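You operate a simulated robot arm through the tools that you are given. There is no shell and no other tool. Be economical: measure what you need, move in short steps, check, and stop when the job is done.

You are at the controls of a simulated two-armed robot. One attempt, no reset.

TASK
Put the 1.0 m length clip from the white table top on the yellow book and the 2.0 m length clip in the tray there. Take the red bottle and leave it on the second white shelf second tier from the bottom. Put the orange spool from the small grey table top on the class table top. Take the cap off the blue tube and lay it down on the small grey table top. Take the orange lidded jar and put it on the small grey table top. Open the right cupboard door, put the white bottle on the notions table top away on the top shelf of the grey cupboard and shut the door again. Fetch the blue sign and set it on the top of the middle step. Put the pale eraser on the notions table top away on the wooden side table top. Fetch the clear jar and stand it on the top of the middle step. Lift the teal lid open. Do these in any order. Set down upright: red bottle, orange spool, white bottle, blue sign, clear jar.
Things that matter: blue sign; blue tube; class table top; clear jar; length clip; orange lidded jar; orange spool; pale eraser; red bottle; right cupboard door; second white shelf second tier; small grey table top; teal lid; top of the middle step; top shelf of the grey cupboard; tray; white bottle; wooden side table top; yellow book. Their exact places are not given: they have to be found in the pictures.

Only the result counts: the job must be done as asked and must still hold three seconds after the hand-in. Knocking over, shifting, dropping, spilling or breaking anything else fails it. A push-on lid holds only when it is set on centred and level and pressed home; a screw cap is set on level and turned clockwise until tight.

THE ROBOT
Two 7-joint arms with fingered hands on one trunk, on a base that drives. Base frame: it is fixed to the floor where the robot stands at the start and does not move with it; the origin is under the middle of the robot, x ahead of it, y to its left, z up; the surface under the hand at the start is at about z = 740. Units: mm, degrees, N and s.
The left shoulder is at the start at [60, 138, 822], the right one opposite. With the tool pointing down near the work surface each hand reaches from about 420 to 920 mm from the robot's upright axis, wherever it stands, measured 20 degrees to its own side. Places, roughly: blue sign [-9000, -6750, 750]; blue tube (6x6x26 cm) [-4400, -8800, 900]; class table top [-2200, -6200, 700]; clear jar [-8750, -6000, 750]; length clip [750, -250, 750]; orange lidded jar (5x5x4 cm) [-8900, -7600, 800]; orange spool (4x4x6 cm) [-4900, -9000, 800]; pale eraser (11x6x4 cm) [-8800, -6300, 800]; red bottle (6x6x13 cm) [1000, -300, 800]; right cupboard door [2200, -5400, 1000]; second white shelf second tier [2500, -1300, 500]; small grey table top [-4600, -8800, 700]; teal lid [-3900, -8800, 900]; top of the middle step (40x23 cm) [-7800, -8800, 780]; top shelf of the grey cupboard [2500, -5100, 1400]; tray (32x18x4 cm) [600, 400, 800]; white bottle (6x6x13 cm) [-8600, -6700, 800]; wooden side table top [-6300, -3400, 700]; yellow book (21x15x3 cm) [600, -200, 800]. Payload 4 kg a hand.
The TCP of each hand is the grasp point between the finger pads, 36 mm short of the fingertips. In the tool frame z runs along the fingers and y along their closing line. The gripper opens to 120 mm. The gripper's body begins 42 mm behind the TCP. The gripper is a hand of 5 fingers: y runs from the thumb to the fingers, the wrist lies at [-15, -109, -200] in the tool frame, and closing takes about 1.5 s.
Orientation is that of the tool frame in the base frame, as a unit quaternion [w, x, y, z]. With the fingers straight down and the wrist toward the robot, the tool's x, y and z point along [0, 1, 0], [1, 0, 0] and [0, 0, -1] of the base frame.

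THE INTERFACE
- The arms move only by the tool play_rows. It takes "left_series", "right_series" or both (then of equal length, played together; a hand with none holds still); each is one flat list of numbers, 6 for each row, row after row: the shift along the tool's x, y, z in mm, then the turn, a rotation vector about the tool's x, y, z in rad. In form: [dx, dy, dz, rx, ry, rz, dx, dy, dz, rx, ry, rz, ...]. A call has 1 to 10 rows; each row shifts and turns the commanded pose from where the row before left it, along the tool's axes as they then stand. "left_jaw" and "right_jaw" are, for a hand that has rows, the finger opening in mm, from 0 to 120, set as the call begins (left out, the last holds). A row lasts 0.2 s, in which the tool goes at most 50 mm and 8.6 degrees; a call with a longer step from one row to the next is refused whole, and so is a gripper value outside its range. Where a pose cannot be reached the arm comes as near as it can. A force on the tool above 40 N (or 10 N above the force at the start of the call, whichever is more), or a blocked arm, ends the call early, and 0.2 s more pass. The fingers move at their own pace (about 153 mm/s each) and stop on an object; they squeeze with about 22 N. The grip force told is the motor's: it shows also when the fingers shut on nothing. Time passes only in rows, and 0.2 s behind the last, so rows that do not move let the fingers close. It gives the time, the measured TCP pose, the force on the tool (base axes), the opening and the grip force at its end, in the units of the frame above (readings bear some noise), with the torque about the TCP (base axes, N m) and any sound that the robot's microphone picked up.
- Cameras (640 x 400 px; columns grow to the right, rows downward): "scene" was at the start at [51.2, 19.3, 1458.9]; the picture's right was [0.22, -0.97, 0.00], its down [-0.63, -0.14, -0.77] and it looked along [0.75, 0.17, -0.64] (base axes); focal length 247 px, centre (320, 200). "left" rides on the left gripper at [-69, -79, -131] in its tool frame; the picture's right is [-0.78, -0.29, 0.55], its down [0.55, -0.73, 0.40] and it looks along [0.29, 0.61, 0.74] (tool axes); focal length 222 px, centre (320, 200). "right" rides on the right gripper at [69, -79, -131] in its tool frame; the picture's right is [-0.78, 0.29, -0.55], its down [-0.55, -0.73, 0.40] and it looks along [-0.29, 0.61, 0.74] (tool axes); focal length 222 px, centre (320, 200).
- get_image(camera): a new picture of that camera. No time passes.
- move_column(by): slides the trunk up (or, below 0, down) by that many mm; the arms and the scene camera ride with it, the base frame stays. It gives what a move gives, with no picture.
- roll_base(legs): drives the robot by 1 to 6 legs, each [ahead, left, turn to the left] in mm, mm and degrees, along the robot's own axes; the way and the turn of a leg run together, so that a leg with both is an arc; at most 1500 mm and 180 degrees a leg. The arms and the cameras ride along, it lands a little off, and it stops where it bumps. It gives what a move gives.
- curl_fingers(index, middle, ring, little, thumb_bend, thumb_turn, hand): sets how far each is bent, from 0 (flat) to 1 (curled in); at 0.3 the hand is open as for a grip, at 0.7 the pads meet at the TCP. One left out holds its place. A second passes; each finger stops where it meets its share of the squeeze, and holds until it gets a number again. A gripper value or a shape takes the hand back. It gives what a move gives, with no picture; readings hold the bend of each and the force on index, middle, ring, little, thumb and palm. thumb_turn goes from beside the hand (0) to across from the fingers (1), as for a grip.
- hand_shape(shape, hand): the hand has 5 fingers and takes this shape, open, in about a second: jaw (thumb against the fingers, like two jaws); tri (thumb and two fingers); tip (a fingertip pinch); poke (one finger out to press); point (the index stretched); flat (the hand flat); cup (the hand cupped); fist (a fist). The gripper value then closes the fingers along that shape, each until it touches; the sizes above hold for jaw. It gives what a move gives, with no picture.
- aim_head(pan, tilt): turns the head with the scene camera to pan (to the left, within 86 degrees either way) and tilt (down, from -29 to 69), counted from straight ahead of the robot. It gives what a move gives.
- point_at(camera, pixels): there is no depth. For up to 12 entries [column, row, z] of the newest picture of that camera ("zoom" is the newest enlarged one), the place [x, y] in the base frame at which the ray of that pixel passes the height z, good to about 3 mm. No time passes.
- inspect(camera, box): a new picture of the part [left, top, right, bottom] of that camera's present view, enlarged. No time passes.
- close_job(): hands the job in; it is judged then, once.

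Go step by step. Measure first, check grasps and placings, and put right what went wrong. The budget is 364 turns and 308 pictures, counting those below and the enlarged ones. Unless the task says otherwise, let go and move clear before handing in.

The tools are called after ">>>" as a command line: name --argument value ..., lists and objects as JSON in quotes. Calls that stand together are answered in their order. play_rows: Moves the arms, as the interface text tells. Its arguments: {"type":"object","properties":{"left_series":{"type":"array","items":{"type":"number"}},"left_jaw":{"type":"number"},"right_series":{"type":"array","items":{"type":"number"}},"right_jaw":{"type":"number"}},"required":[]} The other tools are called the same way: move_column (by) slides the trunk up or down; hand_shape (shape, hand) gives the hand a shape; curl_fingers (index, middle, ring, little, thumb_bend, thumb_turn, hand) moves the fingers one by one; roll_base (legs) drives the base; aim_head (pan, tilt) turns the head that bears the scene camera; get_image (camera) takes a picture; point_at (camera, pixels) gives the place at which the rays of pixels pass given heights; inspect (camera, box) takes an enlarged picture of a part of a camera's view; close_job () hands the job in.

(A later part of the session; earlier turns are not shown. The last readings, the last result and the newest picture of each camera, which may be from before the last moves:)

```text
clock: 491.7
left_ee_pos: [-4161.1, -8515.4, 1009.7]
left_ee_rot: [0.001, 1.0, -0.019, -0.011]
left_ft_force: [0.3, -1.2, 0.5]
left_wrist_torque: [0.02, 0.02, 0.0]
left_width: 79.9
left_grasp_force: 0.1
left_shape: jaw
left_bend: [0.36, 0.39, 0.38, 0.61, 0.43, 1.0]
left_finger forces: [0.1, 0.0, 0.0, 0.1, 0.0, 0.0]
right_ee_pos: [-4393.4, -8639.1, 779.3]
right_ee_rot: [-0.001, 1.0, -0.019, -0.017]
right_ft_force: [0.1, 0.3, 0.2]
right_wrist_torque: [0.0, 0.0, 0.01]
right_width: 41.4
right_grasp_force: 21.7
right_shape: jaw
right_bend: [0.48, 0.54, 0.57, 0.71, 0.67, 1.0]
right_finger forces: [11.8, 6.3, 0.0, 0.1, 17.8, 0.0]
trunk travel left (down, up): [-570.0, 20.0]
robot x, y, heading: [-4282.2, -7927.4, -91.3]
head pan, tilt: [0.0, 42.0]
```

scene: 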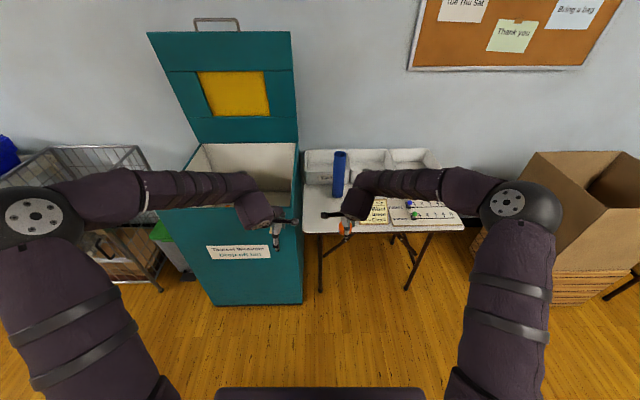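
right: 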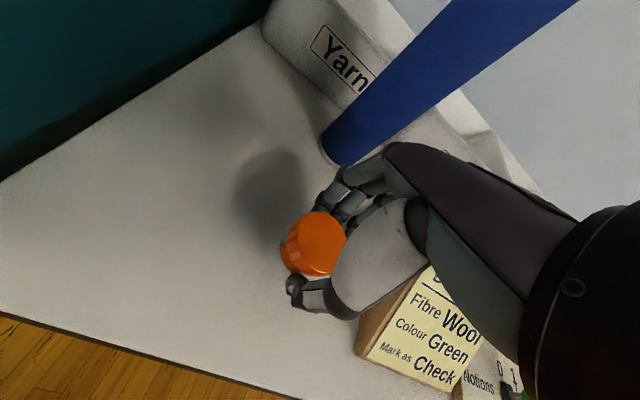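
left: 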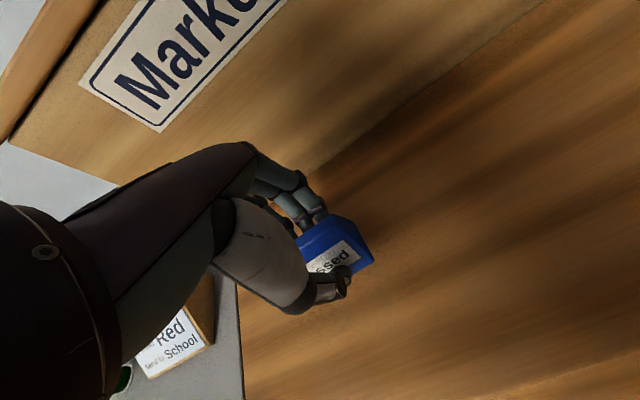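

>>> play_rows --right_series '[0, 0, 3, 0, 0, 0, 0, 0, 0, 0, 0, 0]'

>>> play_rows --right_series '[0, 0, 2, 0, 0, 0, 0, 0, 0, 0, 0, 0]'

>>> play_rows --right_series '[0, 0, -1, 0, 0, 0, 0, 0, 0, 0, 0, 0, 0, 0, 0, 0, 0, 0, 0, 0, 0, 0, 0, 0]' --right_jaw 75

>>> play_rows --right_series '[0, 0, -20, 0, 0, 0, 0, 0, -40, 0, 0, 0, 0, 0, -45, 0, 0, 0, 0, 0, -45, 0, 0, 0, 0, -30, -40, 0, 0, 0, 0, -45, -20, 0, 0, 0]'

>>> get_image --camera "right"

```text
clock: 492.3
left_ee_pos: [-4161.2, -8514.4, 1011.5]
left_ee_rot: [-0.001, 1.0, -0.019, -0.012]
left_ft_force: [0.4, -0.3, -0.7]
left_wrist_torque: [-0.02, 0.01, 0.02]
left_width: 79.9
left_grasp_force: 0.1
left_shape: jaw
left_bend: [0.36, 0.39, 0.38, 0.61, 0.43, 1.0]
left_finger forces: [0.1, 0.0, 0.0, 0.1, 0.0, 0.1]
right_ee_pos: [-4394.4, -8639.9, 780.0]
right_ee_rot: [-0.001, 1.0, -0.018, -0.016]
right_ft_force: [-0.5, -0.6, 10.7]
right_wrist_torque: [-0.11, 0.01, -0.02]
right_width: 41.7
right_grasp_force: 22.2
right_shape: jaw
right_bend: [0.48, 0.54, 0.57, 0.71, 0.67, 1.0]
right_finger forces: [12.5, 7.5, 0.0, 0.0, 19.2, 0.0]
trunk travel left (down, up): [-570.0, 20.0]
robot x, y, heading: [-4281.3, -7932.3, -91.5]
head pan, tilt: [0.0, 42.0]
```

```text
clock: 492.9
left_ee_pos: [-4161.3, -8514.4, 1010.7]
left_ee_rot: [0.0, 1.0, -0.019, -0.012]
left_ft_force: [0.0, 0.1, 0.1]
left_wrist_torque: [-0.02, -0.05, 0.02]
left_width: 80.2
left_grasp_force: 0.1
left_shape: jaw
left_bend: [0.36, 0.39, 0.38, 0.61, 0.43, 1.0]
left_finger forces: [0.1, 0.1, 0.0, 0.1, 0.1, 0.0]
right_ee_pos: [-4394.3, -8638.2, 778.1]
right_ee_rot: [0.001, 1.0, -0.018, -0.016]
right_ft_force: [-0.2, -1.1, 21.2]
right_wrist_torque: [-0.12, 0.04, -0.02]
right_width: 42.5
right_grasp_force: 22.1
right_shape: jaw
right_bend: [0.48, 0.54, 0.57, 0.71, 0.67, 1.0]
right_finger forces: [14.1, 8.6, 0.0, 0.1, 20.9, 0.0]
trunk travel left (down, up): [-570.0, 20.0]
robot x, y, heading: [-4283.4, -7928.0, -91.6]
head pan, tilt: [0.0, 42.0]
```

```text
clock: 493.9
left_ee_pos: [-4161.2, -8515.7, 1011.4]
left_ee_rot: [0.0, 1.0, -0.019, -0.011]
left_ft_force: [0.6, 0.0, -0.1]
left_wrist_torque: [-0.05, 0.02, -0.04]
left_width: 79.8
left_grasp_force: 0.0
left_shape: jaw
left_bend: [0.36, 0.39, 0.38, 0.61, 0.43, 1.0]
left_finger forces: [0.0, 0.1, 0.0, 0.0, 0.0, 0.0]
right_ee_pos: [-4395.7, -8638.7, 776.1]
right_ee_rot: [-0.003, 1.0, -0.019, -0.017]
right_ft_force: [-1.0, 1.9, 11.5]
right_wrist_torque: [-0.29, -0.04, -0.01]
right_width: 72.7
right_grasp_force: 0.1
right_shape: jaw
right_bend: [0.38, 0.41, 0.39, 0.64, 0.46, 1.0]
right_finger forces: [8.9, 1.1, 0.1, 0.0, 0.5, 0.0]
trunk travel left (down, up): [-570.0, 20.0]
robot x, y, heading: [-4282.4, -7930.2, -91.6]
head pan, tilt: [0.0, 42.0]
```

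```text
clock: 495.3
left_ee_pos: [-4161.2, -8515.5, 1010.2]
left_ee_rot: [0.0, 1.0, -0.019, -0.012]
left_ft_force: [-0.4, -0.8, -0.1]
left_wrist_torque: [0.0, -0.01, -0.02]
left_width: 80.0
left_grasp_force: 0.1
left_shape: jaw
left_bend: [0.36, 0.39, 0.38, 0.61, 0.43, 1.0]
left_finger forces: [0.0, 0.1, 0.0, 0.0, 0.1, 0.0]
right_ee_pos: [-4385.4, -8563.0, 986.5]
right_ee_rot: [-0.001, 1.0, -0.018, -0.017]
right_ft_force: [-0.1, 0.3, -0.1]
right_wrist_torque: [0.0, 0.0, 0.0]
right_width: 74.5
right_grasp_force: 0.0
right_shape: jaw
right_bend: [0.37, 0.41, 0.39, 0.64, 0.46, 1.0]
right_finger forces: [0.1, 0.0, 0.0, 0.1, 0.1, 0.1]
trunk travel left (down, up): [-570.0, 20.0]
robot x, y, heading: [-4283.9, -7927.7, -91.7]
head pan, tilt: [0.0, 42.0]
```

```text
95 pictures are left
```

right: 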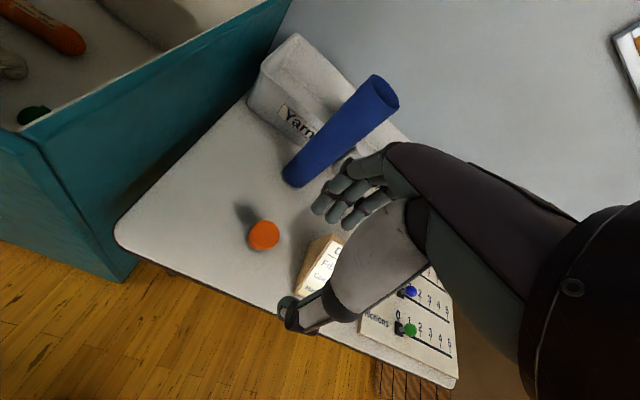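

The orange jar is on the small grey table. Now back to the notions table for the eraser and white bottle.

>>> roll_base --legs '[[-330, 0, 0], [0, -1200, 0], [0, -1200, 0], [0, -950, 0], [0, 0, -88.5], [0, -1100, 0]]'

>>> aim_head --pan 0 --tilt 38

>>> get_image --camera "scene"

```text
clock: 522.4
left_ee_pos: [-8205.6, -6585.0, 1010.5]
left_ee_rot: [0.008, -0.705, 0.71, 0.008]
left_ft_force: [0.5, -0.4, -1.2]
left_wrist_torque: [-0.02, 0.01, -0.02]
left_width: 80.2
left_grasp_force: 0.0
left_shape: jaw
left_bend: [0.36, 0.39, 0.38, 0.61, 0.43, 1.0]
left_finger forces: [0.0, 0.0, 0.2, 0.0, 0.0, 0.1]
right_ee_pos: [-8260.4, -6362.7, 985.8]
right_ee_rot: [0.012, -0.704, 0.71, 0.011]
right_ft_force: [-0.2, 0.0, -0.1]
right_wrist_torque: [0.03, 0.01, -0.03]
right_width: 75.2
right_grasp_force: 0.0
right_shape: jaw
right_bend: [0.37, 0.41, 0.39, 0.64, 0.46, 1.0]
right_finger forces: [0.1, 0.1, 0.0, 0.0, 0.0, 0.0]
trunk travel left (down, up): [-570.0, 20.0]
robot x, y, heading: [-7624.2, -6447.5, -179.7]
head pan, tilt: [0.0, 42.0]
```

```text
clock: 523.0
left_ee_pos: [-8205.8, -6585.5, 1010.9]
left_ee_rot: [0.008, -0.704, 0.71, 0.009]
left_ft_force: [0.1, -0.5, 0.2]
left_wrist_torque: [0.0, -0.02, -0.01]
left_width: 79.9
left_grasp_force: 0.0
left_shape: jaw
left_bend: [0.36, 0.39, 0.38, 0.61, 0.43, 1.0]
left_finger forces: [0.1, 0.1, 0.0, 0.0, 0.0, 0.1]
right_ee_pos: [-8259.6, -6364.2, 986.1]
right_ee_rot: [0.011, -0.705, 0.709, 0.011]
right_ft_force: [0.5, 0.7, -0.2]
right_wrist_torque: [0.02, 0.01, -0.04]
right_width: 74.9
right_grasp_force: 0.0
right_shape: jaw
right_bend: [0.37, 0.41, 0.39, 0.64, 0.46, 1.0]
right_finger forces: [0.0, 0.0, 0.1, 0.0, 0.0, 0.0]
trunk travel left (down, up): [-570.0, 20.0]
robot x, y, heading: [-7625.0, -6445.7, -179.7]
head pan, tilt: [0.0, 38.0]
```

```text
94 pictures are left
```

scene: 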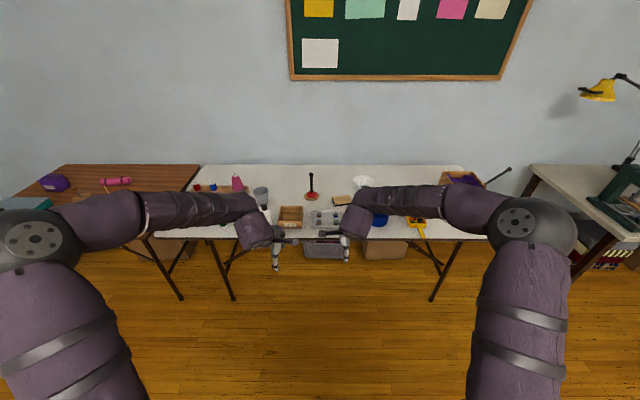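

>>> roll_base --legs '[[470, 0, 0]]'

>>> get_image --camera "right"

>>> inspect --camera "scene" --box '[200, 190, 440, 330]'

```text
clock: 525.8
left_ee_pos: [-8673.5, -6592.1, 1009.8]
left_ee_rot: [0.009, -0.706, 0.708, 0.007]
left_ft_force: [0.5, 0.3, -0.3]
left_wrist_torque: [-0.01, -0.01, -0.05]
left_width: 79.9
left_grasp_force: 0.0
left_shape: jaw
left_bend: [0.36, 0.39, 0.38, 0.61, 0.43, 1.0]
left_finger forces: [0.0, 0.0, 0.0, 0.0, 0.0, 0.0]
right_ee_pos: [-8729.1, -6370.3, 985.3]
right_ee_rot: [0.014, -0.707, 0.707, 0.01]
right_ft_force: [0.6, -0.5, -0.7]
right_wrist_torque: [-0.01, 0.0, -0.01]
right_width: 74.9
right_grasp_force: 0.0
right_shape: jaw
right_bend: [0.37, 0.41, 0.39, 0.64, 0.46, 1.0]
right_finger forces: [0.0, 0.1, 0.1, 0.1, 0.0, 0.0]
trunk travel left (down, up): [-570.0, 20.0]
robot x, y, heading: [-8094.3, -6451.6, -179.2]
head pan, tilt: [0.0, 38.0]
```

```text
93 pictures are left
```

right: 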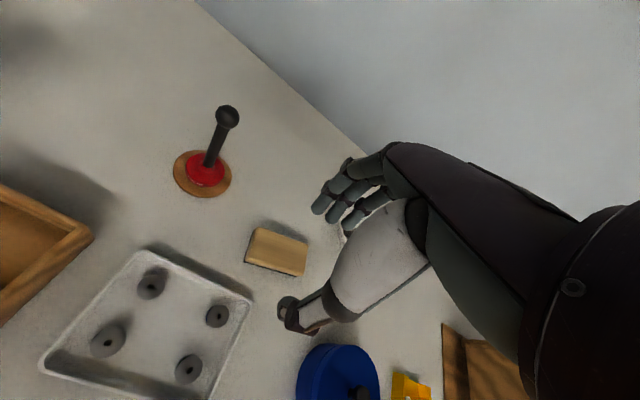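

```text
2.67 times, centred on (320, 260) of scene
```

zoom: 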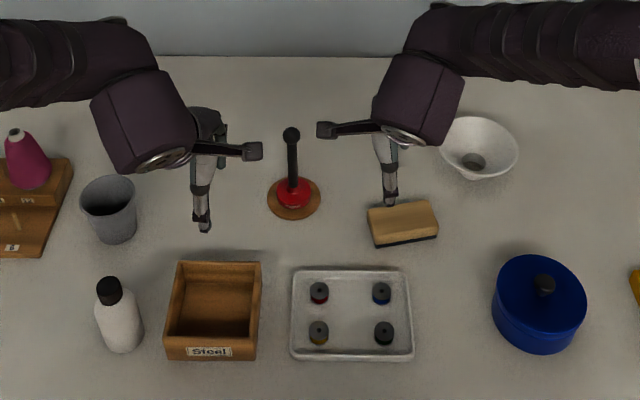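

>>> point_at --camera "right" --pixels '[[258, 229, 778], [307, 243, 778], [303, 274, 742], [246, 262, 742], [277, 249, 770]]'

>>> point_at --camera "zoom" --pixels '[[120, 340, 740], [112, 285, 850], [108, 293, 865], [368, 207, 778], [436, 203, 778], [375, 245, 740], [437, 238, 740]]'

```text
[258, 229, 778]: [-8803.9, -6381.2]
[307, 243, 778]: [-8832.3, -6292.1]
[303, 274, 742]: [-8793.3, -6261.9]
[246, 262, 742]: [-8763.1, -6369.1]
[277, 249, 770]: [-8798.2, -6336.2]
```

```text
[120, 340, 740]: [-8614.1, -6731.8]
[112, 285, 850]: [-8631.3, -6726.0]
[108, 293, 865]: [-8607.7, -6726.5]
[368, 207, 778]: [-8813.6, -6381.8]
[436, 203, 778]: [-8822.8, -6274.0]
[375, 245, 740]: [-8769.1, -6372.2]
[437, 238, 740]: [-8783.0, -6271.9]
```

The eraser is centred near (-8797,-6324) and yawed about 10°. I'll align the right hand to that yaw and descend.

>>> play_rows --right_series '[-23, 34, 30, 0, 0, -0.085, -23, 34, 30, 0, 0, -0.085, 0, 0, 40, 0, 0, 0, 0, 0, 0, 0, 0, 0]' --right_jaw 100

>>> get_image --camera "right"

>>> point_at --camera "right" --pixels '[[270, 250, 775], [280, 240, 775], [280, 260, 775]]'

```text
refused: row 1 steps farther than a row can; nothing moved
```

```text
91 pictures are left
```

right: 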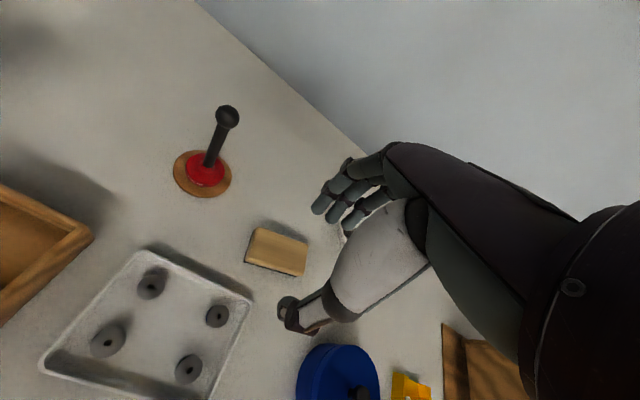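

```text
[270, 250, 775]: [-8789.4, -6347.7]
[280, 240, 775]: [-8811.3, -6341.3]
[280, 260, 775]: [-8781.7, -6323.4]
```

>>> play_rows --right_series '[-16, 23, 20, 0, 0, -0.06, -16, 23, 20, 0, 0, -0.06, -14, 22, 20, 0, 0, -0.05, 0, 0, 40, 0, 0, 0, 0, 0, 0, 0, 0, 0]' --right_jaw 100

>>> get_image --camera "right"

>>> point_at --camera "right" --pixels '[[270, 250, 775], [280, 240, 775], [280, 260, 775]]'

```text
clock: 527.0
left_ee_pos: [-8672.8, -6592.6, 1010.2]
left_ee_rot: [0.008, -0.705, 0.709, 0.007]
left_ft_force: [-0.2, -0.3, 0.0]
left_wrist_torque: [0.05, -0.02, -0.02]
left_width: 80.0
left_grasp_force: 0.1
left_shape: jaw
left_bend: [0.36, 0.39, 0.38, 0.61, 0.43, 1.0]
left_finger forces: [0.0, 0.0, 0.0, 0.0, 0.1, 0.0]
right_ee_pos: [-8798.3, -6325.5, 885.1]
right_ee_rot: [-0.013, 0.764, -0.645, -0.01]
right_ft_force: [-0.5, 0.2, -0.3]
right_wrist_torque: [0.0, -0.02, 0.0]
right_width: 99.5
right_grasp_force: 0.1
right_shape: jaw
right_bend: [0.32, 0.34, 0.33, 0.47, 0.39, 0.98]
right_finger forces: [0.1, 0.1, 0.1, 0.0, 0.0, 0.0]
trunk travel left (down, up): [-570.0, 20.0]
robot x, y, heading: [-8091.7, -6446.4, -179.4]
head pan, tilt: [0.0, 38.0]
```

```text
90 pictures are left
```

right: 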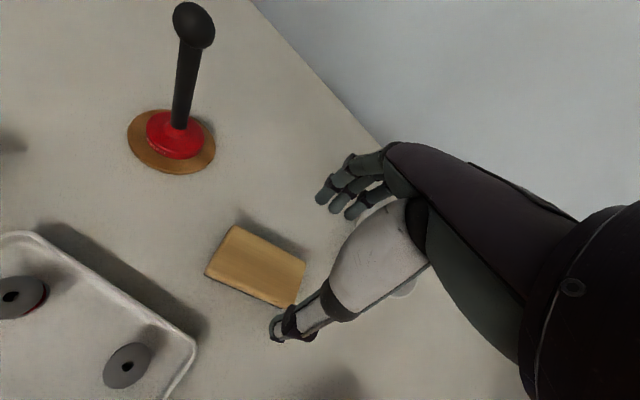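

```text
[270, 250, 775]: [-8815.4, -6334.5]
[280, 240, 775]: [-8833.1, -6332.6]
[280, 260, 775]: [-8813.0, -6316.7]
```

>>> play_rows --right_series '[5, -2, 35, 0, 0, 0, 4, -2, 35, 0, 0, 0, 0, 0, 33, 0, 0, 0, 0, 0, 0, 0, 0, 0]'

>>> play_rows --right_series '[0, 0, 0, 0, 0, 0, 0, 0, 0, 0, 0, 0, 0, 0, 0, 0, 0, 0, 0, 0, 0, 0, 0, 0, 0, 0, 0, 0, 0, 0, 0, 0, 0, 0, 0, 0, 0, 0, 0, 0, 0, 0]' --right_jaw 0

>>> play_rows --right_series '[0, 0, -15, 0, 0, 0, 0, 0, -35, 0, 0, 0, 0, 0, -45, 0, 0, 0, 0, 0, -45, 0, 0, 0, 0, 0, -45, 0, 0, 0, 0, 0, -40, 0, 0, 0, 0, 0, 0, 0, 0, 0]'

>>> get_image --camera "right"

```text
clock: 528.0
left_ee_pos: [-8672.3, -6591.5, 1010.8]
left_ee_rot: [0.008, -0.706, 0.708, 0.009]
left_ft_force: [0.2, 0.5, 0.3]
left_wrist_torque: [-0.01, -0.03, 0.04]
left_width: 80.0
left_grasp_force: 0.0
left_shape: jaw
left_bend: [0.36, 0.39, 0.38, 0.61, 0.43, 1.0]
left_finger forces: [0.0, 0.0, 0.0, 0.1, 0.0, 0.1]
right_ee_pos: [-8792.5, -6332.0, 783.6]
right_ee_rot: [-0.013, 0.764, -0.646, -0.01]
right_ft_force: [-0.3, -0.7, -0.6]
right_wrist_torque: [0.0, 0.01, -0.01]
right_width: 99.8
right_grasp_force: 0.0
right_shape: jaw
right_bend: [0.32, 0.34, 0.33, 0.47, 0.39, 0.98]
right_finger forces: [0.1, 0.0, 0.0, 0.0, 0.0, 0.0]
trunk travel left (down, up): [-570.0, 20.0]
robot x, y, heading: [-8092.4, -6453.6, -179.3]
head pan, tilt: [0.0, 38.0]
```

```text
clock: 529.6
left_ee_pos: [-8673.2, -6592.3, 1009.8]
left_ee_rot: [0.008, -0.706, 0.708, 0.009]
left_ft_force: [0.5, -0.2, 0.4]
left_wrist_torque: [0.05, -0.04, 0.0]
left_width: 80.0
left_grasp_force: 0.0
left_shape: jaw
left_bend: [0.36, 0.39, 0.38, 0.61, 0.43, 1.0]
left_finger forces: [0.1, 0.0, 0.0, 0.0, 0.0, 0.1]
right_ee_pos: [-8793.1, -6330.1, 783.0]
right_ee_rot: [-0.014, 0.764, -0.645, -0.009]
right_ft_force: [-0.3, 0.1, -0.6]
right_wrist_torque: [-0.03, 0.03, 0.0]
right_width: 54.2
right_grasp_force: 22.1
right_shape: jaw
right_bend: [0.44, 0.46, 0.46, 0.7, 0.63, 1.0]
right_finger forces: [12.6, 3.9, 2.6, 0.4, 19.5, 0.1]
trunk travel left (down, up): [-570.0, 20.0]
robot x, y, heading: [-8097.2, -6450.9, -179.6]
head pan, tilt: [0.0, 38.0]
```

```text
clock: 531.2
left_ee_pos: [-8672.9, -6592.2, 1009.0]
left_ee_rot: [0.009, -0.706, 0.708, 0.008]
left_ft_force: [0.5, 0.1, -0.2]
left_wrist_torque: [-0.01, -0.02, 0.01]
left_width: 80.0
left_grasp_force: 0.1
left_shape: jaw
left_bend: [0.36, 0.39, 0.38, 0.61, 0.43, 1.0]
left_finger forces: [0.1, 0.0, 0.0, 0.1, 0.0, 0.1]
right_ee_pos: [-8793.6, -6337.3, 1008.1]
right_ee_rot: [-0.014, 0.764, -0.645, -0.009]
right_ft_force: [-0.5, 0.3, -1.4]
right_wrist_torque: [0.04, 0.03, -0.01]
right_width: 54.0
right_grasp_force: 22.0
right_shape: jaw
right_bend: [0.44, 0.46, 0.46, 0.7, 0.63, 1.0]
right_finger forces: [12.5, 3.9, 2.5, 0.5, 19.3, 0.1]
trunk travel left (down, up): [-570.0, 20.0]
robot x, y, heading: [-8091.7, -6448.7, -179.3]
head pan, tilt: [0.0, 38.0]
```

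```text
89 pictures are left
```

right: 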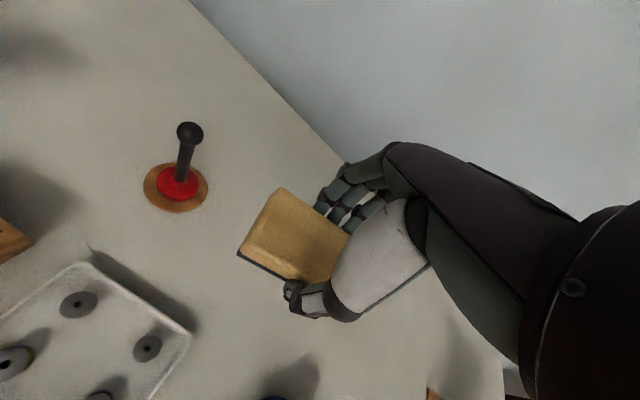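

The eraser is held. For the white bottle I'll use a sideways left-hand grip: fold the right arm, back off 300 mm, and turn the left hand horizontal, yawed 30° to stay clear of the "Steel" box.

>>> play_rows --right_series '[0, -45, -5, 0, 0, 0, 0, -45, -5, 0, 0, 0, 0, -45, -5, 0, 0, 0, 0, -45, -5, 0, 0, 0, 0, -45, -5, 0, 0, 0]'

>>> roll_base --legs '[[-320, 100, 0]]'

>>> play_rows --left_series '[0, 0, 0, -0.0863, -0.0863, -0.0863, 0, 0, 0, -0.0863, -0.0863, -0.0863, 0, 0, 0, -0.0863, -0.0863, -0.0863, 0, 0, 0, -0.0863, -0.0863, -0.0863, 0, 0, 0, -0.0863, -0.0863, -0.0863, 0, 0, 0, -0.0863, -0.0863, -0.0863, 0, 0, 0, -0.0863, -0.0863, -0.0863]'

>>> play_rows --left_series '[0, 0, 0, -0.0863, -0.0863, -0.0863, 0, 0, 0, -0.0863, -0.0863, -0.0863, 0, 0, 0, -0.0863, -0.0863, -0.0863, 0, 0, 0, -0.0863, -0.0863, -0.0863, 0, 0, 0, -0.0863, -0.0863, -0.0863, 0, 0, 0, -0.0863, -0.0863, -0.0863, 0, 0, 0, -0.0863, -0.0863, -0.0863]'

>>> play_rows --left_series '[0, 0, 0, 0.131, 0, 0, 0, 0, 0, 0.131, 0, 0, 0, 0, 0, 0.131, 0, 0, 0, 0, 0, 0.131, 0, 0, 0, 0, 0, 0, 0, 0]' --left_jaw 90

>>> get_image --camera "scene"

```text
clock: 532.4
left_ee_pos: [-8671.4, -6592.3, 1010.9]
left_ee_rot: [0.009, -0.706, 0.708, 0.008]
left_ft_force: [-0.6, 0.2, -0.4]
left_wrist_torque: [0.0, 0.0, -0.01]
left_width: 80.0
left_grasp_force: 0.1
left_shape: jaw
left_bend: [0.36, 0.39, 0.38, 0.61, 0.43, 1.0]
left_finger forces: [0.0, 0.0, 0.1, 0.0, 0.0, 0.0]
right_ee_pos: [-8571.7, -6301.0, 1036.5]
right_ee_rot: [-0.013, 0.764, -0.645, -0.01]
right_ft_force: [0.2, 0.6, -0.8]
right_wrist_torque: [0.01, 0.01, -0.05]
right_width: 53.9
right_grasp_force: 22.0
right_shape: jaw
right_bend: [0.44, 0.47, 0.46, 0.7, 0.64, 1.0]
right_finger forces: [12.5, 4.1, 2.6, 0.4, 19.4, 0.0]
trunk travel left (down, up): [-570.0, 20.0]
robot x, y, heading: [-8090.4, -6451.2, -179.6]
head pan, tilt: [0.0, 38.0]
```

```text
clock: 534.6
left_ee_pos: [-8348.9, -6689.5, 1010.2]
left_ee_rot: [0.008, -0.707, 0.708, 0.007]
left_ft_force: [0.3, 0.6, 0.2]
left_wrist_torque: [-0.01, 0.03, 0.0]
left_width: 79.8
left_grasp_force: 0.0
left_shape: jaw
left_bend: [0.36, 0.39, 0.38, 0.61, 0.43, 1.0]
left_finger forces: [0.1, 0.1, 0.0, 0.0, 0.0, 0.0]
right_ee_pos: [-8250.5, -6397.2, 1037.1]
right_ee_rot: [-0.013, 0.764, -0.645, -0.01]
right_ft_force: [0.2, -0.2, -0.8]
right_wrist_torque: [0.0, 0.01, 0.03]
right_width: 54.1
right_grasp_force: 22.2
right_shape: jaw
right_bend: [0.44, 0.47, 0.46, 0.7, 0.64, 1.0]
right_finger forces: [12.5, 3.8, 2.6, 0.4, 19.2, 0.0]
trunk travel left (down, up): [-570.0, 20.0]
robot x, y, heading: [-7771.9, -6544.8, -179.2]
head pan, tilt: [0.0, 38.0]
```

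```text
clock: 536.2
left_ee_pos: [-8350.6, -6688.9, 1009.6]
left_ee_rot: [-0.01, 0.816, -0.404, -0.413]
left_ft_force: [0.6, -0.2, -0.5]
left_wrist_torque: [0.02, 0.05, 0.02]
left_width: 79.8
left_grasp_force: 0.1
left_shape: jaw
left_bend: [0.36, 0.39, 0.38, 0.61, 0.43, 1.0]
left_finger forces: [0.0, 0.0, 0.0, 0.1, 0.0, 0.0]
right_ee_pos: [-8250.5, -6396.3, 1035.7]
right_ee_rot: [-0.014, 0.764, -0.645, -0.009]
right_ft_force: [0.3, 0.3, -1.6]
right_wrist_torque: [0.01, -0.01, 0.02]
right_width: 54.3
right_grasp_force: 22.0
right_shape: jaw
right_bend: [0.44, 0.47, 0.46, 0.7, 0.64, 1.0]
right_finger forces: [12.6, 3.9, 2.6, 0.5, 19.3, 0.0]
trunk travel left (down, up): [-570.0, 20.0]
robot x, y, heading: [-7771.4, -6544.5, -179.1]
head pan, tilt: [0.0, 38.0]
```

```text
clock: 537.8
left_ee_pos: [-8351.0, -6689.0, 1009.6]
left_ee_rot: [-0.008, 0.708, 0.007, -0.707]
left_ft_force: [-0.3, 0.0, -0.4]
left_wrist_torque: [-0.02, 0.0, 0.0]
left_width: 79.8
left_grasp_force: 0.0
left_shape: jaw
left_bend: [0.36, 0.39, 0.38, 0.61, 0.43, 1.0]
left_finger forces: [0.0, 0.0, 0.0, 0.0, 0.1, 0.0]
right_ee_pos: [-8251.9, -6395.4, 1036.5]
right_ee_rot: [-0.013, 0.764, -0.645, -0.009]
right_ft_force: [-0.8, -0.6, -1.4]
right_wrist_torque: [-0.01, 0.01, -0.02]
right_width: 54.3
right_grasp_force: 21.8
right_shape: jaw
right_bend: [0.44, 0.47, 0.46, 0.7, 0.64, 1.0]
right_finger forces: [12.5, 3.8, 2.6, 0.3, 19.3, 0.0]
trunk travel left (down, up): [-570.0, 20.0]
robot x, y, heading: [-7771.3, -6544.8, -179.2]
head pan, tilt: [0.0, 38.0]
```

```text
clock: 539.0
left_ee_pos: [-8350.7, -6688.8, 1010.4]
left_ee_rot: [0.192, -0.682, 0.178, 0.683]
left_ft_force: [0.3, 0.5, 0.6]
left_wrist_torque: [0.01, 0.0, 0.02]
left_width: 89.5
left_grasp_force: 0.1
left_shape: jaw
left_bend: [0.33, 0.37, 0.35, 0.56, 0.4, 0.99]
left_finger forces: [0.0, 0.0, 0.0, 0.0, 0.0, 0.1]
right_ee_pos: [-8249.7, -6397.3, 1035.7]
right_ee_rot: [-0.014, 0.764, -0.645, -0.009]
right_ft_force: [-0.9, 0.0, -0.2]
right_wrist_torque: [-0.02, -0.02, -0.01]
right_width: 53.8
right_grasp_force: 22.4
right_shape: jaw
right_bend: [0.44, 0.47, 0.46, 0.7, 0.64, 1.0]
right_finger forces: [12.4, 3.9, 2.6, 0.4, 19.3, 0.1]
trunk travel left (down, up): [-570.0, 20.0]
robot x, y, heading: [-7769.9, -6543.2, -179.2]
head pan, tilt: [0.0, 38.0]
```

```text
88 pictures are left
```

scene: 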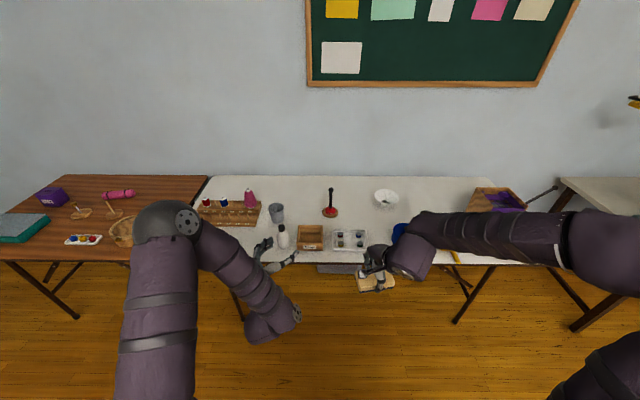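

The hand is horizontal and points forward-right. I'll lower the trunk 120 mm and move to a stand-off 150 mm in front of the bottle at z≈815.

>>> move_column --by -120

>>> play_rows --left_series '[0, 42, 13.7, 0, 0, 0, 0, 42, 13.7, 0, 0, 0, 0, 42, 13.7, 0, 0, 0, 0, 42, 13.7, 0, 0, 0, 25, 0, 0, 0, 0, 0, 25, 0, 0, 0, 0, 0, 23, 0, 0, 0, 0, 0, 0, 0, 0, 0, 0, 0]'

>>> get_image --camera "left"

>>> inspect --camera "scene" --box '[200, 160, 400, 300]'

```text
clock: 540.5
left_ee_pos: [-8350.3, -6688.5, 890.5]
left_ee_rot: [0.192, -0.681, 0.177, 0.684]
left_ft_force: [-1.5, -0.5, 0.4]
left_wrist_torque: [0.01, -0.02, -0.03]
left_width: 89.8
left_grasp_force: 0.2
left_shape: jaw
left_bend: [0.33, 0.37, 0.35, 0.56, 0.4, 0.99]
left_finger forces: [0.0, 0.1, 0.1, 0.0, 0.1, 0.1]
right_ee_pos: [-8249.7, -6397.2, 916.8]
right_ee_rot: [-0.013, 0.764, -0.645, -0.01]
right_ft_force: [0.0, 0.2, -0.9]
right_wrist_torque: [0.02, 0.0, -0.02]
right_width: 54.1
right_grasp_force: 22.2
right_shape: jaw
right_bend: [0.44, 0.47, 0.46, 0.7, 0.64, 1.0]
right_finger forces: [12.5, 3.9, 2.6, 0.4, 19.2, 0.1]
trunk travel left (down, up): [-450.0, 140.0]
robot x, y, heading: [-7767.3, -6542.4, -179.3]
head pan, tilt: [0.0, 38.0]
```

```text
clock: 542.3
left_ee_pos: [-8481.7, -6804.9, 812.6]
left_ee_rot: [0.193, -0.681, 0.177, 0.684]
left_ft_force: [-0.4, 0.1, 0.4]
left_wrist_torque: [-0.02, 0.0, -0.01]
left_width: 89.9
left_grasp_force: 0.1
left_shape: jaw
left_bend: [0.33, 0.37, 0.35, 0.56, 0.4, 0.99]
left_finger forces: [0.1, 0.0, 0.0, 0.0, 0.0, 0.0]
right_ee_pos: [-8250.2, -6397.3, 915.3]
right_ee_rot: [-0.014, 0.764, -0.645, -0.009]
right_ft_force: [0.4, 0.5, -0.5]
right_wrist_torque: [-0.02, 0.03, -0.01]
right_width: 54.1
right_grasp_force: 22.0
right_shape: jaw
right_bend: [0.44, 0.47, 0.46, 0.7, 0.64, 1.0]
right_finger forces: [12.5, 3.9, 2.7, 0.4, 19.4, 0.0]
trunk travel left (down, up): [-450.0, 140.0]
robot x, y, heading: [-7767.3, -6548.0, -179.4]
head pan, tilt: [0.0, 38.0]
```

```text
87 pictures are left
```

left: 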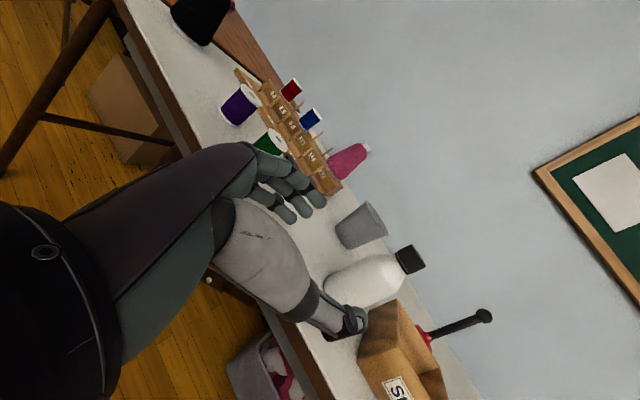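

```text
2.86 times, centred on (300, 230) of scene
```

zoom: 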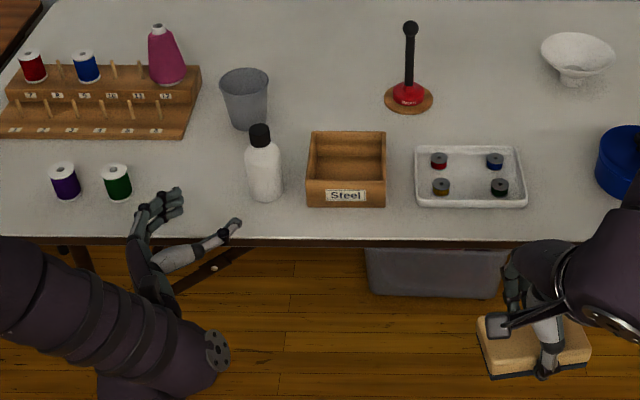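

>>> point_at --camera "zoom" --pixels '[[266, 192, 740], [247, 190, 740], [284, 190, 740], [264, 150, 810], [307, 200, 740], [307, 135, 795]]'

```text
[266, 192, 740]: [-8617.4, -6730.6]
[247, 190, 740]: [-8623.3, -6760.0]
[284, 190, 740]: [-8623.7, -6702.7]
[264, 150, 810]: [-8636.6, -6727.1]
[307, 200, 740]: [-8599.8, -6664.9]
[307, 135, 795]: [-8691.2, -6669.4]
```

Bottle centre is about (-8625,-6731). I'll shift 8 mm and advance 115 mm with an 80 mm opening.

>>> play_rows --left_series '[0, 4, 38, 0, 0, 0, 0, 4, 38, 0, 0, 0, 0, 0, 38, 0, 0, 0, 0, 0, 0, 0, 0, 0]' --left_jaw 82

>>> inspect --camera "scene" --box '[240, 190, 340, 270]'

>>> get_image --camera "left"

```text
clock: 543.3
left_ee_pos: [-8585.0, -6753.6, 814.4]
left_ee_rot: [0.192, -0.682, 0.178, 0.683]
left_ft_force: [0.6, 0.3, 0.1]
left_wrist_torque: [-0.02, 0.01, 0.01]
left_width: 82.2
left_grasp_force: 0.0
left_shape: jaw
left_bend: [0.35, 0.39, 0.37, 0.6, 0.42, 0.99]
left_finger forces: [0.0, 0.0, 0.1, 0.1, 0.1, 0.0]
right_ee_pos: [-8249.9, -6396.6, 916.5]
right_ee_rot: [-0.013, 0.764, -0.645, -0.009]
right_ft_force: [0.8, 0.0, -0.6]
right_wrist_torque: [0.01, 0.03, 0.03]
right_width: 54.2
right_grasp_force: 22.2
right_shape: jaw
right_bend: [0.44, 0.47, 0.46, 0.7, 0.64, 1.0]
right_finger forces: [12.5, 3.9, 2.6, 0.4, 19.4, 0.1]
trunk travel left (down, up): [-450.0, 140.0]
robot x, y, heading: [-7767.5, -6545.5, -179.2]
head pan, tilt: [0.0, 38.0]
```

```text
5.00 times, centred on (290, 230) of scene
```

zoom: 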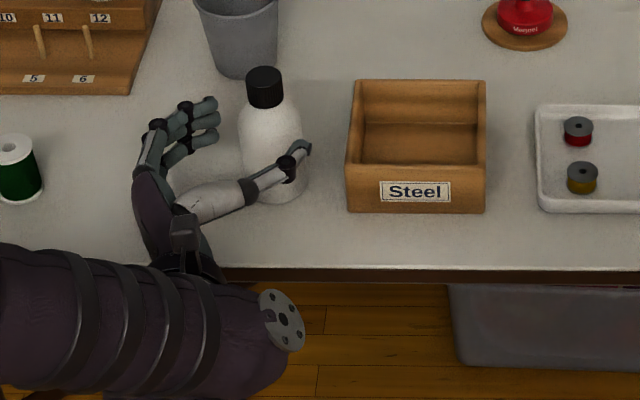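

```text
84 pictures are left
```

left: 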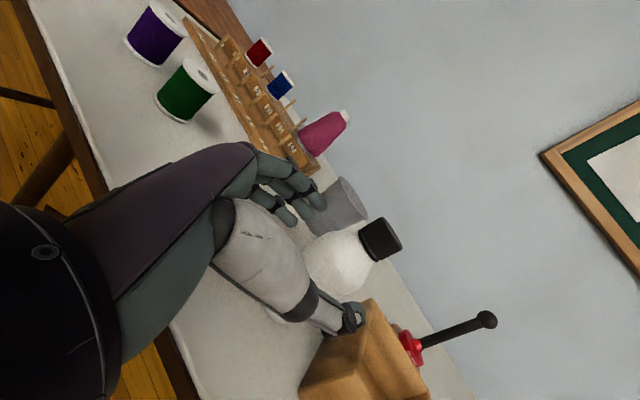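

Well placed. I'll advance 43 mm, lower 6 mm and close.

>>> play_rows --left_series '[3, 0, 22, 0, 0, 0, 3, 0, 21, 0, 0, 0, 0, 0, 0, 0, 0, 0]'

>>> play_rows --left_series '[0, 0, 0, 0, 0, 0, 0, 0, 0, 0, 0, 0, 0, 0, 0, 0, 0, 0, 0, 0, 0, 0, 0, 0, 0, 0, 0, 0, 0, 0, 0, 0, 0, 0, 0, 0, 0, 0, 0, 0, 0, 0]' --left_jaw 0

>>> inspect --camera "scene" --box '[240, 190, 340, 270]'

```text
clock: 544.1
left_ee_pos: [-8622.6, -6731.4, 809.0]
left_ee_rot: [-0.192, 0.683, -0.178, -0.682]
left_ft_force: [0.4, -1.0, -0.9]
left_wrist_torque: [0.0, -0.01, -0.02]
left_width: 82.4
left_grasp_force: 0.0
left_shape: jaw
left_bend: [0.35, 0.39, 0.37, 0.6, 0.42, 0.99]
left_finger forces: [0.0, 0.0, 0.1, 0.1, 0.0, 0.1]
right_ee_pos: [-8250.5, -6397.1, 917.4]
right_ee_rot: [-0.012, 0.764, -0.644, -0.009]
right_ft_force: [0.3, 0.5, -1.5]
right_wrist_torque: [-0.02, 0.01, 0.0]
right_width: 54.1
right_grasp_force: 21.8
right_shape: jaw
right_bend: [0.44, 0.47, 0.46, 0.7, 0.64, 1.0]
right_finger forces: [12.5, 3.9, 2.6, 0.4, 19.3, 0.0]
trunk travel left (down, up): [-450.0, 140.0]
robot x, y, heading: [-7768.4, -6546.8, -179.0]
head pan, tilt: [0.0, 38.0]
```

```text
clock: 545.7
left_ee_pos: [-8622.6, -6732.2, 809.1]
left_ee_rot: [0.192, -0.682, 0.177, 0.684]
left_ft_force: [-0.2, 1.1, 1.3]
left_wrist_torque: [0.01, 0.03, -0.02]
left_width: 16.8
left_grasp_force: 22.2
left_shape: jaw
left_bend: [0.7, 0.7, 0.67, 0.71, 0.7, 1.0]
left_finger forces: [12.0, 4.8, 1.8, 1.3, 21.8, 0.1]
right_ee_pos: [-8250.0, -6397.8, 915.4]
right_ee_rot: [-0.014, 0.765, -0.644, -0.009]
right_ft_force: [0.6, 0.0, -1.1]
right_wrist_torque: [0.03, -0.01, -0.02]
right_width: 54.2
right_grasp_force: 22.3
right_shape: jaw
right_bend: [0.44, 0.47, 0.46, 0.7, 0.64, 1.0]
right_finger forces: [12.5, 3.9, 2.6, 0.5, 19.3, 0.0]
trunk travel left (down, up): [-450.0, 140.0]
robot x, y, heading: [-7770.9, -6546.4, -179.4]
head pan, tilt: [0.0, 38.0]
```

```text
5.00 times, centred on (290, 230) of scene
```

zoom: 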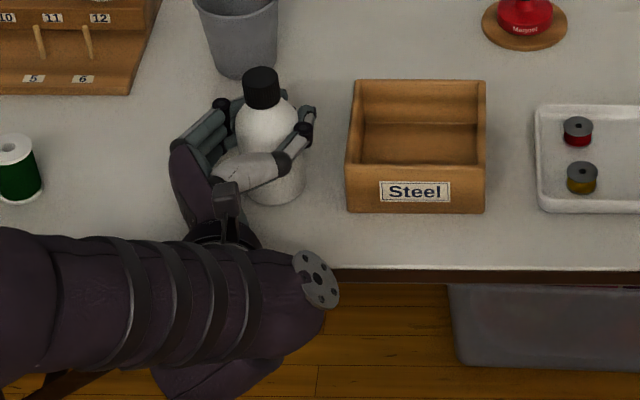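

Bottle gripped. Lifting it and drawing back, then looking north for the side table.

>>> play_rows --left_series '[-20, 0, 0, 0, 0, 0, -45, 0, 0, 0, 0, 0, -45, 0, 0, 0, 0, 0, -45, 0, 0, 0, 0, 0, -30, 0, -30, 0, 0, 0, 0, 0, -45, 0, 0, 0, 0, 0, 0, 0, 0, 0]'

>>> move_column --by 70

>>> roll_base --legs '[[-120, 0, 0]]'

>>> aim_head --pan -80 --tilt 22

>>> get_image --camera "scene"

```text
clock: 547.3
left_ee_pos: [-8557.3, -6773.6, 993.4]
left_ee_rot: [0.191, -0.682, 0.177, 0.683]
left_ft_force: [-0.9, 0.4, -1.2]
left_wrist_torque: [0.01, 0.04, -0.01]
left_width: 16.5
left_grasp_force: 22.6
left_shape: jaw
left_bend: [0.7, 0.7, 0.68, 0.71, 0.7, 1.0]
left_finger forces: [12.2, 4.6, 1.8, 1.3, 21.4, 0.0]
right_ee_pos: [-8250.0, -6397.4, 915.6]
right_ee_rot: [-0.013, 0.764, -0.645, -0.009]
right_ft_force: [-0.3, 0.2, -1.6]
right_wrist_torque: [0.0, 0.02, -0.01]
right_width: 54.2
right_grasp_force: 21.9
right_shape: jaw
right_bend: [0.44, 0.47, 0.46, 0.7, 0.64, 1.0]
right_finger forces: [12.5, 3.9, 2.5, 0.3, 19.4, 0.0]
trunk travel left (down, up): [-450.0, 140.0]
robot x, y, heading: [-7769.1, -6547.4, -179.2]
head pan, tilt: [0.0, 38.0]
```

```text
clock: 548.4
left_ee_pos: [-8558.2, -6773.8, 1064.0]
left_ee_rot: [0.192, -0.682, 0.178, 0.683]
left_ft_force: [-0.4, -0.4, -1.2]
left_wrist_torque: [0.01, 0.03, -0.01]
left_width: 16.4
left_grasp_force: 21.8
left_shape: jaw
left_bend: [0.7, 0.7, 0.68, 0.71, 0.7, 1.0]
left_finger forces: [12.2, 4.6, 1.8, 1.4, 21.5, 0.0]
right_ee_pos: [-8251.0, -6397.8, 985.8]
right_ee_rot: [-0.014, 0.764, -0.645, -0.009]
right_ft_force: [0.7, -0.5, -0.8]
right_wrist_torque: [0.02, -0.03, -0.01]
right_width: 53.9
right_grasp_force: 22.4
right_shape: jaw
right_bend: [0.44, 0.47, 0.46, 0.7, 0.64, 1.0]
right_finger forces: [12.5, 4.0, 2.6, 0.3, 19.3, 0.0]
trunk travel left (down, up): [-520.0, 70.0]
robot x, y, heading: [-7772.3, -6549.3, -179.6]
head pan, tilt: [0.0, 38.0]
```

```text
clock: 549.6
left_ee_pos: [-8437.4, -6772.6, 1064.9]
left_ee_rot: [0.192, -0.681, 0.177, 0.684]
left_ft_force: [0.5, -0.4, -1.8]
left_wrist_torque: [0.0, 0.02, 0.03]
left_width: 16.4
left_grasp_force: 21.9
left_shape: jaw
left_bend: [0.7, 0.7, 0.68, 0.71, 0.7, 1.0]
left_finger forces: [12.3, 4.5, 1.8, 1.3, 21.4, 0.0]
right_ee_pos: [-8128.1, -6395.6, 988.1]
right_ee_rot: [-0.013, 0.765, -0.644, -0.011]
right_ft_force: [-0.6, 0.6, -1.0]
right_wrist_torque: [0.02, 0.02, -0.02]
right_width: 54.0
right_grasp_force: 22.0
right_shape: jaw
right_bend: [0.44, 0.47, 0.46, 0.7, 0.64, 1.0]
right_finger forces: [12.5, 3.9, 2.5, 0.3, 19.3, 0.1]
trunk travel left (down, up): [-520.0, 70.0]
robot x, y, heading: [-7647.1, -6543.3, -179.1]
head pan, tilt: [0.0, 38.0]
```

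```text
clock: 551.2
left_ee_pos: [-8439.4, -6773.0, 1063.5]
left_ee_rot: [0.192, -0.682, 0.177, 0.683]
left_ft_force: [-0.2, 0.2, -2.0]
left_wrist_torque: [-0.03, 0.0, -0.03]
left_width: 16.1
left_grasp_force: 21.9
left_shape: jaw
left_bend: [0.7, 0.7, 0.68, 0.71, 0.7, 1.0]
left_finger forces: [12.2, 4.6, 1.8, 1.4, 21.4, 0.0]
right_ee_pos: [-8131.3, -6395.6, 986.5]
right_ee_rot: [-0.013, 0.765, -0.644, -0.01]
right_ft_force: [0.3, -1.0, -0.5]
right_wrist_torque: [-0.02, 0.01, -0.01]
right_width: 54.0
right_grasp_force: 22.5
right_shape: jaw
right_bend: [0.44, 0.47, 0.46, 0.7, 0.64, 1.0]
right_finger forces: [12.5, 4.0, 2.6, 0.3, 19.3, 0.1]
trunk travel left (down, up): [-520.0, 70.0]
robot x, y, heading: [-7651.5, -6547.5, -179.2]
head pan, tilt: [-80.0, 22.0]
```

```text
82 pictures are left
```

scene: 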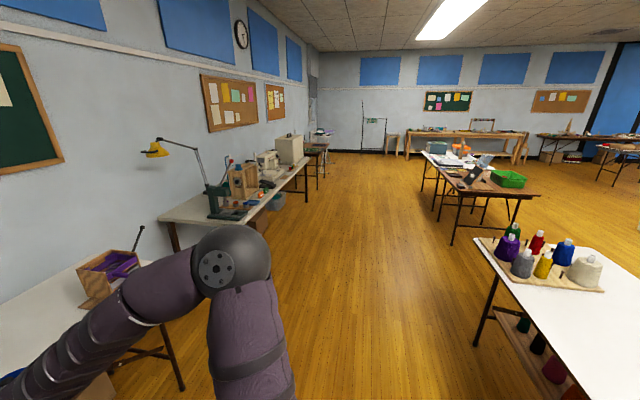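

>>> point_at --camera "scene" --pixels '[[453, 245, 0], [510, 260, 0], [432, 205, 0], [538, 196, 720], [447, 187, 720], [478, 345, 0], [302, 205, 0], [320, 190, 0]]'

>>> inspect --camera "scene" --box '[410, 135, 560, 250]'

```text
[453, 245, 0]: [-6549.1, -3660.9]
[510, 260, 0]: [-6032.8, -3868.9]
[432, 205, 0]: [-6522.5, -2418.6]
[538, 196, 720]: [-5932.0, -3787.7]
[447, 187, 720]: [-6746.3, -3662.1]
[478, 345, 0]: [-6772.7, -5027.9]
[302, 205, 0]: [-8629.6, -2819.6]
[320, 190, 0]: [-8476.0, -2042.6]
```

```text
3.48 times, centred on (485, 192) of scene
```

zoom: 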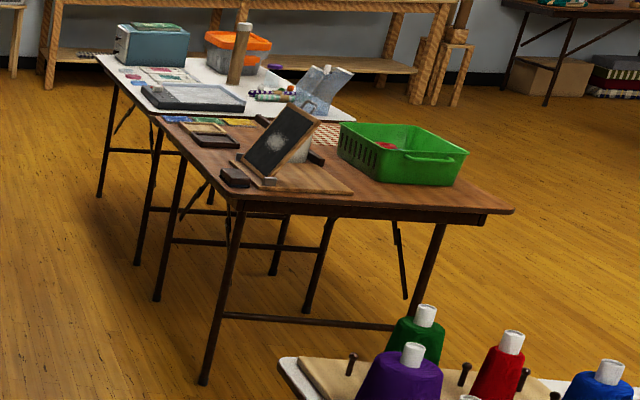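

The lane north at x≈-7650 is clear. I'll turn north, drive up, and face the wooden side table from its west side.

>>> roll_base --legs '[[0, 0, -90], [1500, 0, 0], [1500, 0, 0], [0, 0, -91]]'

>>> aim_head --pan 0 --tilt 30

>>> get_image --camera "scene"

```text
clock: 573.3
left_ee_pos: [-6937.4, -3311.8, 1064.3]
left_ee_rot: [0.684, 0.177, 0.682, -0.191]
left_ft_force: [0.4, 0.4, -2.3]
left_wrist_torque: [0.0, 0.0, 0.03]
left_width: 16.1
left_grasp_force: 22.1
left_shape: jaw
left_bend: [0.7, 0.7, 0.69, 0.71, 0.7, 1.0]
left_finger forces: [11.6, 3.9, 1.6, 1.3, 19.5, 0.0]
right_ee_pos: [-7244.6, -3689.1, 985.2]
right_ee_rot: [0.009, 0.643, 0.766, -0.013]
right_ft_force: [1.0, 0.4, -0.3]
right_wrist_torque: [-0.02, 0.0, 0.0]
right_width: 53.9
right_grasp_force: 22.1
right_shape: jaw
right_bend: [0.44, 0.47, 0.46, 0.7, 0.64, 1.0]
right_finger forces: [12.3, 3.9, 2.5, 0.3, 18.9, 0.1]
trunk travel left (down, up): [-520.0, 70.0]
robot x, y, heading: [-7725.5, -3543.4, 0.9]
head pan, tilt: [-80.0, 22.0]
```

```text
clock: 574.8
left_ee_pos: [-6936.3, -3312.0, 1065.1]
left_ee_rot: [0.683, 0.176, 0.682, -0.19]
left_ft_force: [-0.5, -0.1, -2.2]
left_wrist_torque: [-0.01, -0.03, -0.03]
left_width: 16.5
left_grasp_force: 22.0
left_shape: jaw
left_bend: [0.7, 0.7, 0.69, 0.71, 0.7, 1.0]
left_finger forces: [11.8, 3.9, 1.6, 1.4, 19.5, 0.0]
right_ee_pos: [-7244.1, -3689.7, 985.8]
right_ee_rot: [0.01, 0.643, 0.766, -0.014]
right_ft_force: [-0.3, -0.7, -0.7]
right_wrist_torque: [-0.03, -0.02, 0.01]
right_width: 54.0
right_grasp_force: 21.9
right_shape: jaw
right_bend: [0.44, 0.47, 0.46, 0.7, 0.64, 1.0]
right_finger forces: [12.2, 3.8, 2.5, 0.3, 18.8, 0.1]
trunk travel left (down, up): [-520.0, 70.0]
robot x, y, heading: [-7721.9, -3544.4, 0.8]
head pan, tilt: [0.0, 30.0]
```

```text
80 pictures are left
```

scene: 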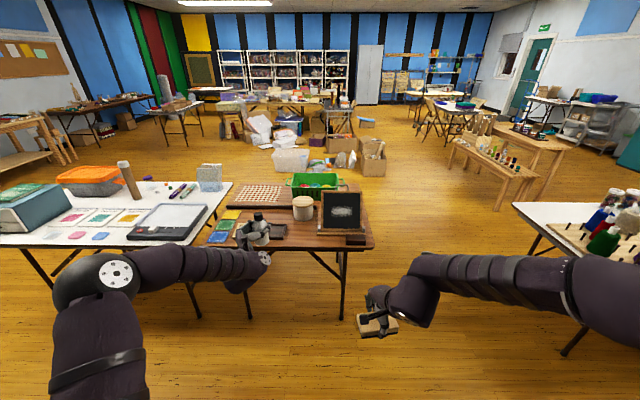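

>>> inspect --camera "scene" --box '[195, 165, 395, 290]'

>>> point_at --camera "scene" --pixels '[[372, 248, 720], [205, 245, 720], [343, 183, 720], [300, 240, 720], [345, 320, 0], [250, 318, 0], [300, 207, 720]]'

```text
3.20 times, centred on (295, 228) of scene
```

zoom: 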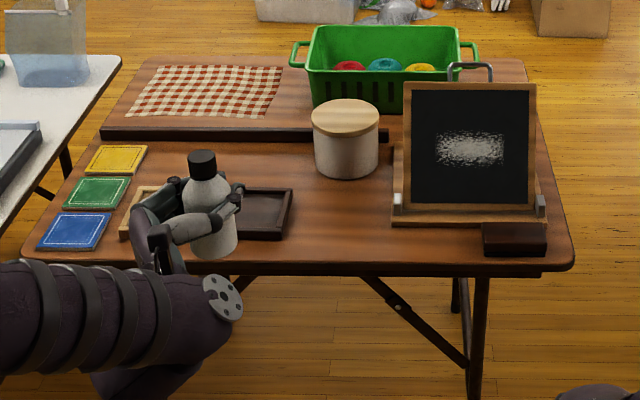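

```text
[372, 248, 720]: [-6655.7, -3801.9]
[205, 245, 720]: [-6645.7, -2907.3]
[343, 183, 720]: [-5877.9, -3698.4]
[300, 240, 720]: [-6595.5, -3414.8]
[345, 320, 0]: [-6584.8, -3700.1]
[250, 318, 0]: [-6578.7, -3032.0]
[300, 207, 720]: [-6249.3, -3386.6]
```

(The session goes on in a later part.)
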